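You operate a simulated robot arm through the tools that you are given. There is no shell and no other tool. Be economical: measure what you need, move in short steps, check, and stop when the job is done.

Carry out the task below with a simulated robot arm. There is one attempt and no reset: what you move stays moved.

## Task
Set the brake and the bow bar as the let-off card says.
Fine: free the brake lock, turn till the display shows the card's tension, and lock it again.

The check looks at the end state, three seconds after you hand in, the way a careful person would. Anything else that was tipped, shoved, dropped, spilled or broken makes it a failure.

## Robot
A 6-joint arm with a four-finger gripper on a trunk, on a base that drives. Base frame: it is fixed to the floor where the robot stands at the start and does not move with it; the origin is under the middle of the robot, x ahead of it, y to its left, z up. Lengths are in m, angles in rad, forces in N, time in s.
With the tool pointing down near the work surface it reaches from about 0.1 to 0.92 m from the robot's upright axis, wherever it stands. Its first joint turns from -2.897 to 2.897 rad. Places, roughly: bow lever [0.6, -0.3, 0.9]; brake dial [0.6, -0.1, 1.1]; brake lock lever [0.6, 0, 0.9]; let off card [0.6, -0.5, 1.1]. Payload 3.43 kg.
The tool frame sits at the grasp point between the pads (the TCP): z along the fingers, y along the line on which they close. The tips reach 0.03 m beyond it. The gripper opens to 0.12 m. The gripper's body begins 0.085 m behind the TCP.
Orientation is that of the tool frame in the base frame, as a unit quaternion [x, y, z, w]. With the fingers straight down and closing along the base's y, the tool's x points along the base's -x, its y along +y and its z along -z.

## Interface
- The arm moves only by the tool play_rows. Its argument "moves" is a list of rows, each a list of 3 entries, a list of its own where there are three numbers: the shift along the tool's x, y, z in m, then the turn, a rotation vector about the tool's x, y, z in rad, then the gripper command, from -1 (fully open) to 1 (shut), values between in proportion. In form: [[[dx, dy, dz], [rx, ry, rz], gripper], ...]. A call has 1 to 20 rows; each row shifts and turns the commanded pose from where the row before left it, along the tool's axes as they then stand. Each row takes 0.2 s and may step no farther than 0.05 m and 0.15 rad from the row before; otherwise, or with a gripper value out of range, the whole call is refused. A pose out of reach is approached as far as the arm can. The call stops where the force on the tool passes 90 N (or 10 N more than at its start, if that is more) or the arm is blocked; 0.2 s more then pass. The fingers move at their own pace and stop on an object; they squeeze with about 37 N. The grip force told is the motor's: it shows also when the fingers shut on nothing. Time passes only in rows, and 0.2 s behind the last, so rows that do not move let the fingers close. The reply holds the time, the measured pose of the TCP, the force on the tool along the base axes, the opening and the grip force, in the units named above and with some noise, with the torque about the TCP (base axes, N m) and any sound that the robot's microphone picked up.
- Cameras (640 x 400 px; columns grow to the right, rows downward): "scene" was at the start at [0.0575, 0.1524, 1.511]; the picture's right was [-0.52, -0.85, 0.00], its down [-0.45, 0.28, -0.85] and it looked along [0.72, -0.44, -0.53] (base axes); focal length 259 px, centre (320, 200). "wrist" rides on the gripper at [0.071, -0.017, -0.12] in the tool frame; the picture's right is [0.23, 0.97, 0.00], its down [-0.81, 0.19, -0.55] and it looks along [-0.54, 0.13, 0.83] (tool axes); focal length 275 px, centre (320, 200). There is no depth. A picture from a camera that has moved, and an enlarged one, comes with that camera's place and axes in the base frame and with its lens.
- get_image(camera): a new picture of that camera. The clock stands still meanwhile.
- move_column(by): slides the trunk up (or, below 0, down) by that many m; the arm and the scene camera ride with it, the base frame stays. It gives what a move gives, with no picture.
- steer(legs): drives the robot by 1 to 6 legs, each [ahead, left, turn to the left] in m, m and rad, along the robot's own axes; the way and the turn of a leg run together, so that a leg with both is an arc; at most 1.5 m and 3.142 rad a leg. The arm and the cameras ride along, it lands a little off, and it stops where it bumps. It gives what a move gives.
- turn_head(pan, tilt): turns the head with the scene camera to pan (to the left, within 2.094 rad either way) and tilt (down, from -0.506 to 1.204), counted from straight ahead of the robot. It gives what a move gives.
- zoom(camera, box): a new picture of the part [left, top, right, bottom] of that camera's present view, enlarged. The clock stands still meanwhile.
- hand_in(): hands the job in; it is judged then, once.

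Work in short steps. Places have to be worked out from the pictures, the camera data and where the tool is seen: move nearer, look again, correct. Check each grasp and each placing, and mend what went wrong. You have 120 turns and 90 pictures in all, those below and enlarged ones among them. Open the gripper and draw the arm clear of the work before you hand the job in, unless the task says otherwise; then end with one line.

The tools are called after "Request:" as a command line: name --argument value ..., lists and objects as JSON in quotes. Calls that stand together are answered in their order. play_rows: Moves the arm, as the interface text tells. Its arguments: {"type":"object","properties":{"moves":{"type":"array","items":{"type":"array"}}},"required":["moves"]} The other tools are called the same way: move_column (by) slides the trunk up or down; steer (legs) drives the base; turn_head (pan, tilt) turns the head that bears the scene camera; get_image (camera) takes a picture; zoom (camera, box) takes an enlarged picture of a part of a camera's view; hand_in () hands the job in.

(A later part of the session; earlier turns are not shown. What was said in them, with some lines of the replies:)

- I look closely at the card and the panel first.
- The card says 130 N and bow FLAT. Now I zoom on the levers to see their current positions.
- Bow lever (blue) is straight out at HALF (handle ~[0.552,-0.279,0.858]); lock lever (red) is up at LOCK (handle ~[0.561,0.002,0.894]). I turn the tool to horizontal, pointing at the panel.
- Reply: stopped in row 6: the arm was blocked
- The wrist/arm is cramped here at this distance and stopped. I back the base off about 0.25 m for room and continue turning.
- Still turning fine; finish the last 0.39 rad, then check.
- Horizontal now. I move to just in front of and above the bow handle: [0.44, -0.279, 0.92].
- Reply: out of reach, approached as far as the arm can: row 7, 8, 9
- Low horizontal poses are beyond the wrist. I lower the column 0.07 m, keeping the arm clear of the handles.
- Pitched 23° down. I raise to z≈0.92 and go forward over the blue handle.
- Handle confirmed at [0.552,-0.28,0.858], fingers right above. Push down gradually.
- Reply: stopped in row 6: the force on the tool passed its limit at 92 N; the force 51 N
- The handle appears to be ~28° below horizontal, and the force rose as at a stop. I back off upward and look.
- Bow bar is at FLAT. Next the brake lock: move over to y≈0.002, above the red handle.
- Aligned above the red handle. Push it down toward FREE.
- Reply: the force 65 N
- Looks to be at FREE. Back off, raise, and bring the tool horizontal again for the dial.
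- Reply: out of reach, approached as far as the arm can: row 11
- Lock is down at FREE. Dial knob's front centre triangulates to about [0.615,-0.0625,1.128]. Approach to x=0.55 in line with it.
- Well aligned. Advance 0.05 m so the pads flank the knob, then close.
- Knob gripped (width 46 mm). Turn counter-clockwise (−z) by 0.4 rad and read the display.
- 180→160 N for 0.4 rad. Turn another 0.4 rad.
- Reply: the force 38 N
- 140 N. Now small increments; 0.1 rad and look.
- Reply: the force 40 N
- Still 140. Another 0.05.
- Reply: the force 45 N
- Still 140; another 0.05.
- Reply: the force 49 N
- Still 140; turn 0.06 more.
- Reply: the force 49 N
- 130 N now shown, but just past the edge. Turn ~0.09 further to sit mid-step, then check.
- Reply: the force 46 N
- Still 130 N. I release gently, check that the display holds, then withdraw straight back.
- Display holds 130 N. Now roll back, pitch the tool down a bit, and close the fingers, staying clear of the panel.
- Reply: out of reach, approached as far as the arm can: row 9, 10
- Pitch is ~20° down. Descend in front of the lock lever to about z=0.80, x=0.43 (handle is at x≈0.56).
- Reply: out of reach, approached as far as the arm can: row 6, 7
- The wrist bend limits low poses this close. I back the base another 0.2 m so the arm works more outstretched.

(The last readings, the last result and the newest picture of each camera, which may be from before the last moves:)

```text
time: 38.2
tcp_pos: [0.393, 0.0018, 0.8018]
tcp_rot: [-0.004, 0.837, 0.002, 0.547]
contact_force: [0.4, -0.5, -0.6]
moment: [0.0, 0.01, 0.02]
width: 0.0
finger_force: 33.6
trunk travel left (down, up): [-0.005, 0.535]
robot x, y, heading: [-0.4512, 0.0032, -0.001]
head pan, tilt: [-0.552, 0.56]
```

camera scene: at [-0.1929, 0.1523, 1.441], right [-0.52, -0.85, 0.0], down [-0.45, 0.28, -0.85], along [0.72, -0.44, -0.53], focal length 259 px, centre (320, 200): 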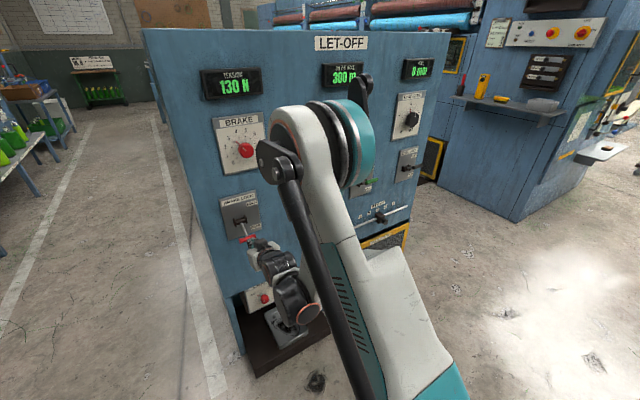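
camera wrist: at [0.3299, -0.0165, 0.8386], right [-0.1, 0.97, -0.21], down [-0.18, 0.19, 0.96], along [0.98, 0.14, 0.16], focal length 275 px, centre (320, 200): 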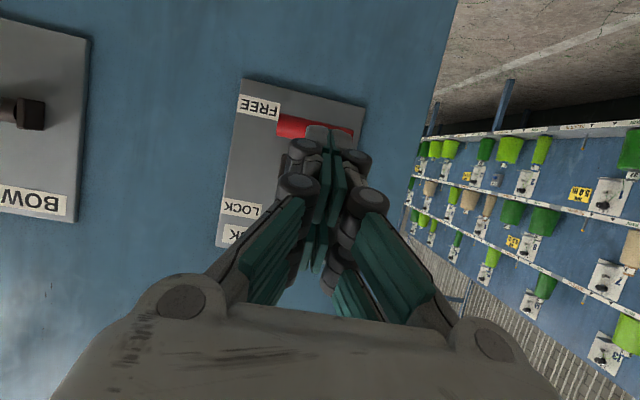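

That works. Reduce pitch slightly and go to [0.50, 0.002, 0.77], below and outside the handle.

Request:
play_rows --moves '[[[0, 0, 0], [0, -0.15, 0], 1], [[0.001, 0, 0.0372], [0, 0, 0], 1], [[0.001, 0, 0.0372], [0, 0, 0], 1], [[0.001, 0, 0.0372], [0, 0, 0], 1], [[0, 0, 0], [0, 0, 0], 1]]'

Request:
get_image --camera "wrist"

Request:
zoom --camera "scene" --box '[180, 50, 340, 270]'

```text
time: 39.4
tcp_pos: [0.5006, 0.0039, 0.771]
tcp_rot: [-0.003, 0.794, 0.002, 0.608]
contact_force: [0.3, -0.8, -0.1]
moment: [0.02, 0.02, -0.02]
width: 0.0
finger_force: 33.3
trunk travel left (down, up): [-0.005, 0.535]
robot x, y, heading: [-0.4493, 0.0007, -0.001]
head pan, tilt: [-0.552, 0.56]
```

```text
53 pictures are left
camera wrist: at [0.3654, -0.015, 0.7326], right [-0.07, 0.97, -0.22], down [-0.33, 0.19, 0.93], along [0.94, 0.14, 0.3], focal length 275 px, centre (320, 200)
```

wrist: 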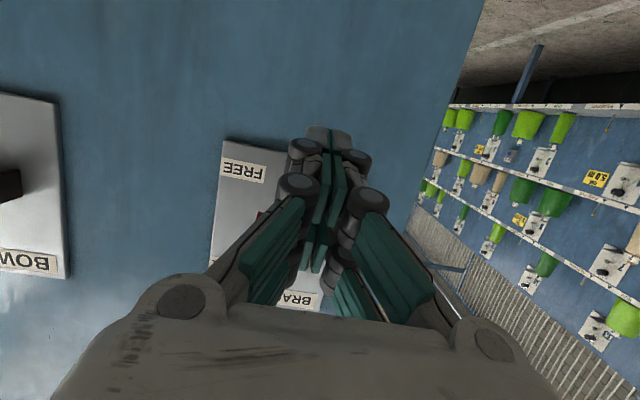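

```text
1.82 times, centred on (260, 160) of scene
camera zoom: at [-0.3929, 0.1519, 1.441], right [-0.52, -0.85, 0.0], down [-0.45, 0.28, -0.85], along [0.72, -0.44, -0.53], focal length 471 px, centre (429, 273)
```

zoom: 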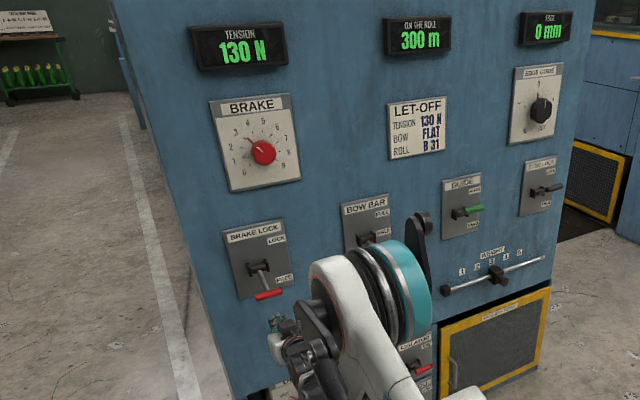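

Handle is just ahead and above. Slide forward beneath it, then push up in small steps.

Request:
play_rows --moves '[[[-0.0161, 0, 0.0444], [0, 0, 0], 1], [[-0.0145, 0, -0.0039], [0, 0, 0], 1], [[-0.0116, 0, -0.0031], [0, 0, 0], 1], [[-0.0116, 0, -0.0031], [0, 0, 0], 1], [[-0.0116, 0, -0.0031], [0, 0, 0], 1], [[-0.0116, 0, -0.0031], [0, 0, 0], 1], [[-0.0116, 0, -0.0031], [0, 0, 0], 1], [[-0.0116, 0, -0.0031], [0, 0, 0], 1], [[0, 0, 0], [0, 0, 0], 1]]'

Request:
zoom --camera "scene" --box '[180, 50, 340, 270]'

```text
time: 41.4
tcp_pos: [0.5454, 0.0023, 0.8624]
tcp_rot: [-0.005, 0.793, 0.004, 0.609]
contact_force: [0.6, 0.4, -0.1]
moment: [0.01, 0.0, 0.02]
width: 0.0002
finger_force: 33.3
trunk travel left (down, up): [-0.005, 0.535]
robot x, y, heading: [-0.4506, -0.0022, 0.004]
head pan, tilt: [-0.552, 0.56]
```

```text
1.82 times, centred on (260, 160) of scene
camera zoom: at [-0.3933, 0.1519, 1.441], right [-0.52, -0.85, 0.0], down [-0.45, 0.28, -0.85], along [0.72, -0.44, -0.53], focal length 471 px, centre (429, 273)
```

zoom: 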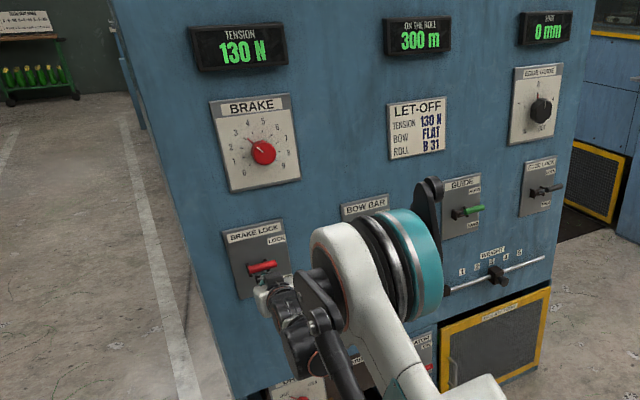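

The lever snapped up (no contact force now). I nudge another 12 mm to be sure it's at the stop, then draw down and back.

Request:
play_rows --moves '[[[-0.0077, 0, -0.0021], [0, 0, 0], 1], [[-0.0058, 0, -0.0016], [0, 0, 0], 1], [[0, 0, 0], [0, 0, 0], 1]]'

Request:
play_rows --moves '[[[0.02, 0, 0], [0, 0, 0], 1], [[0, 0, -0.045], [0, 0, 0], 1], [[0, 0, -0.045], [0, 0, 0], 1], [[0, 0, -0.045], [0, 0, 0], 1], [[0, 0, -0.045], [0, 0, 0], 0], [[0, 0, 0], [0, 0, 0], -1], [[0, 0, 0], [0, 0, 0], -1]]'

Request:
get_image --camera "wrist"

Request:
zoom --camera "scene" --box '[220, 100, 340, 220]'

```text
time: 42.3
tcp_pos: [0.5422, 0.0038, 0.8667]
tcp_rot: [-0.003, 0.8, 0.002, 0.6]
contact_force: [-15.9, 1.0, -26.7]
moment: [0.01, 0.63, -0.09]
width: 0.0
finger_force: 34.0
trunk travel left (down, up): [-0.005, 0.535]
robot x, y, heading: [-0.4494, 0.0002, 0.002]
head pan, tilt: [-0.552, 0.56]
stopped in row 3: the force on the tool passed its limit at 91 N (the readings are from after the stop); the commanded pose is now the measured one
```

```text
time: 43.9
tcp_pos: [0.365, 0.0016, 0.8993]
tcp_rot: [-0.003, 0.798, 0.002, 0.603]
contact_force: [0.0, 0.6, -0.5]
moment: [0.01, 0.0, 0.01]
width: 0.1198
finger_force: 0.1
trunk travel left (down, up): [-0.005, 0.535]
robot x, y, heading: [-0.4512, -0.0034, -0.0]
head pan, tilt: [-0.552, 0.56]
```

```text
50 pictures are left
camera wrist: at [0.2301, -0.0166, 0.8636], right [-0.07, 0.97, -0.22], down [-0.31, 0.19, 0.93], along [0.95, 0.14, 0.29], focal length 275 px, centre (320, 200)
```

wrist: 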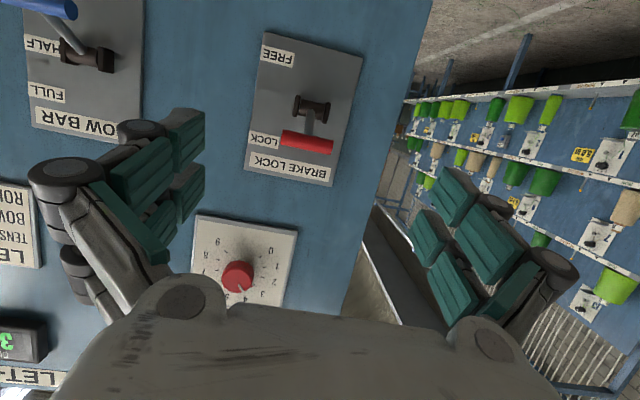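

```text
3.33 times, centred on (280, 160) of scene
camera zoom: at [-0.3938, 0.1519, 1.441], right [-0.52, -0.85, 0.0], down [-0.45, 0.28, -0.85], along [0.72, -0.44, -0.53], focal length 864 px, centre (453, 333)
```

zoom: 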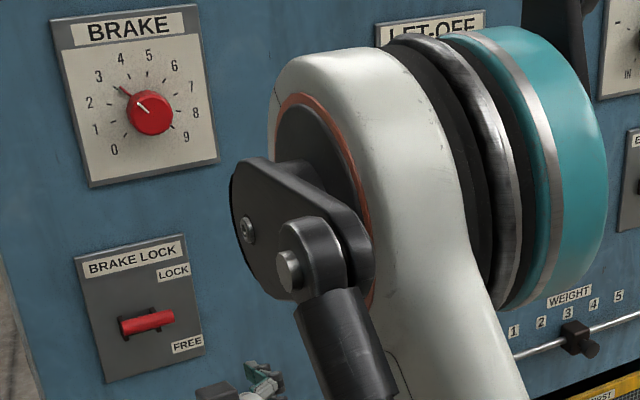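

Lock reads as fully at LOCK. One last wide look to confirm the display and bow lever.

Request:
zoom --camera "scene" --box '[180, 20, 400, 220]'

Request:
zoom --camera "wrist" --box '[0, 0, 200, 130]'

```text
2.00 times, centred on (290, 120) of scene
camera zoom: at [-0.3938, 0.1519, 1.441], right [-0.52, -0.85, 0.0], down [-0.45, 0.28, -0.85], along [0.72, -0.44, -0.53], focal length 518 px, centre (380, 360)
```

zoom: 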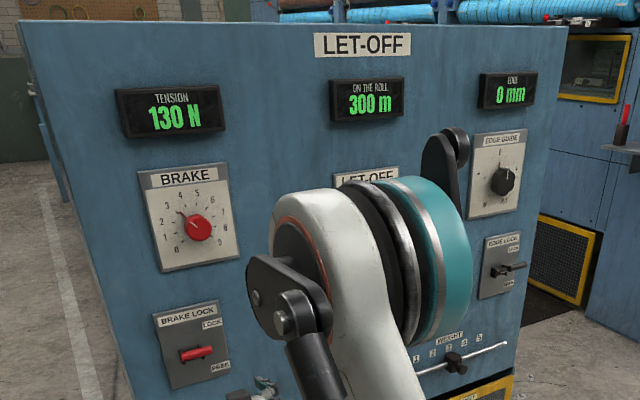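

```text
3.08 times, centred on (100, 65) of wrist
camera zoom: at [0.2301, -0.0166, 0.8636], right [-0.07, 0.97, -0.22], down [-0.31, 0.19, 0.93], along [0.95, 0.14, 0.29], focal length 847 px, centre (997, 615)
```

zoom: 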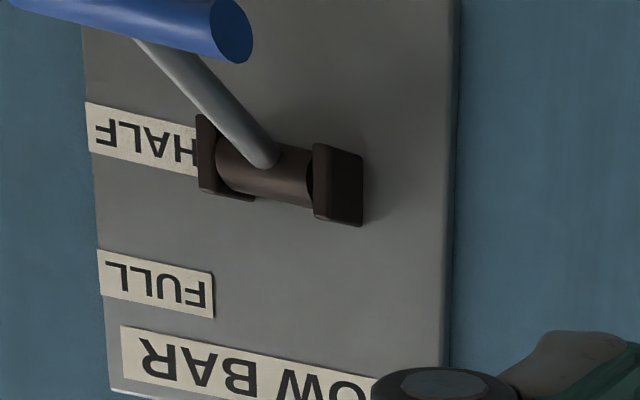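

Everything matches: 130 N, bow FLAT, brake locked, and the arm is clear with the gripper open. Handing in.

Request:
hand_in

```text
The job is handed in.
```

The brake now shows 130 N and is locked again, and the bow bar is at FLAT, as the let-off card says; the job is handed in with the gripper open and the arm clear.
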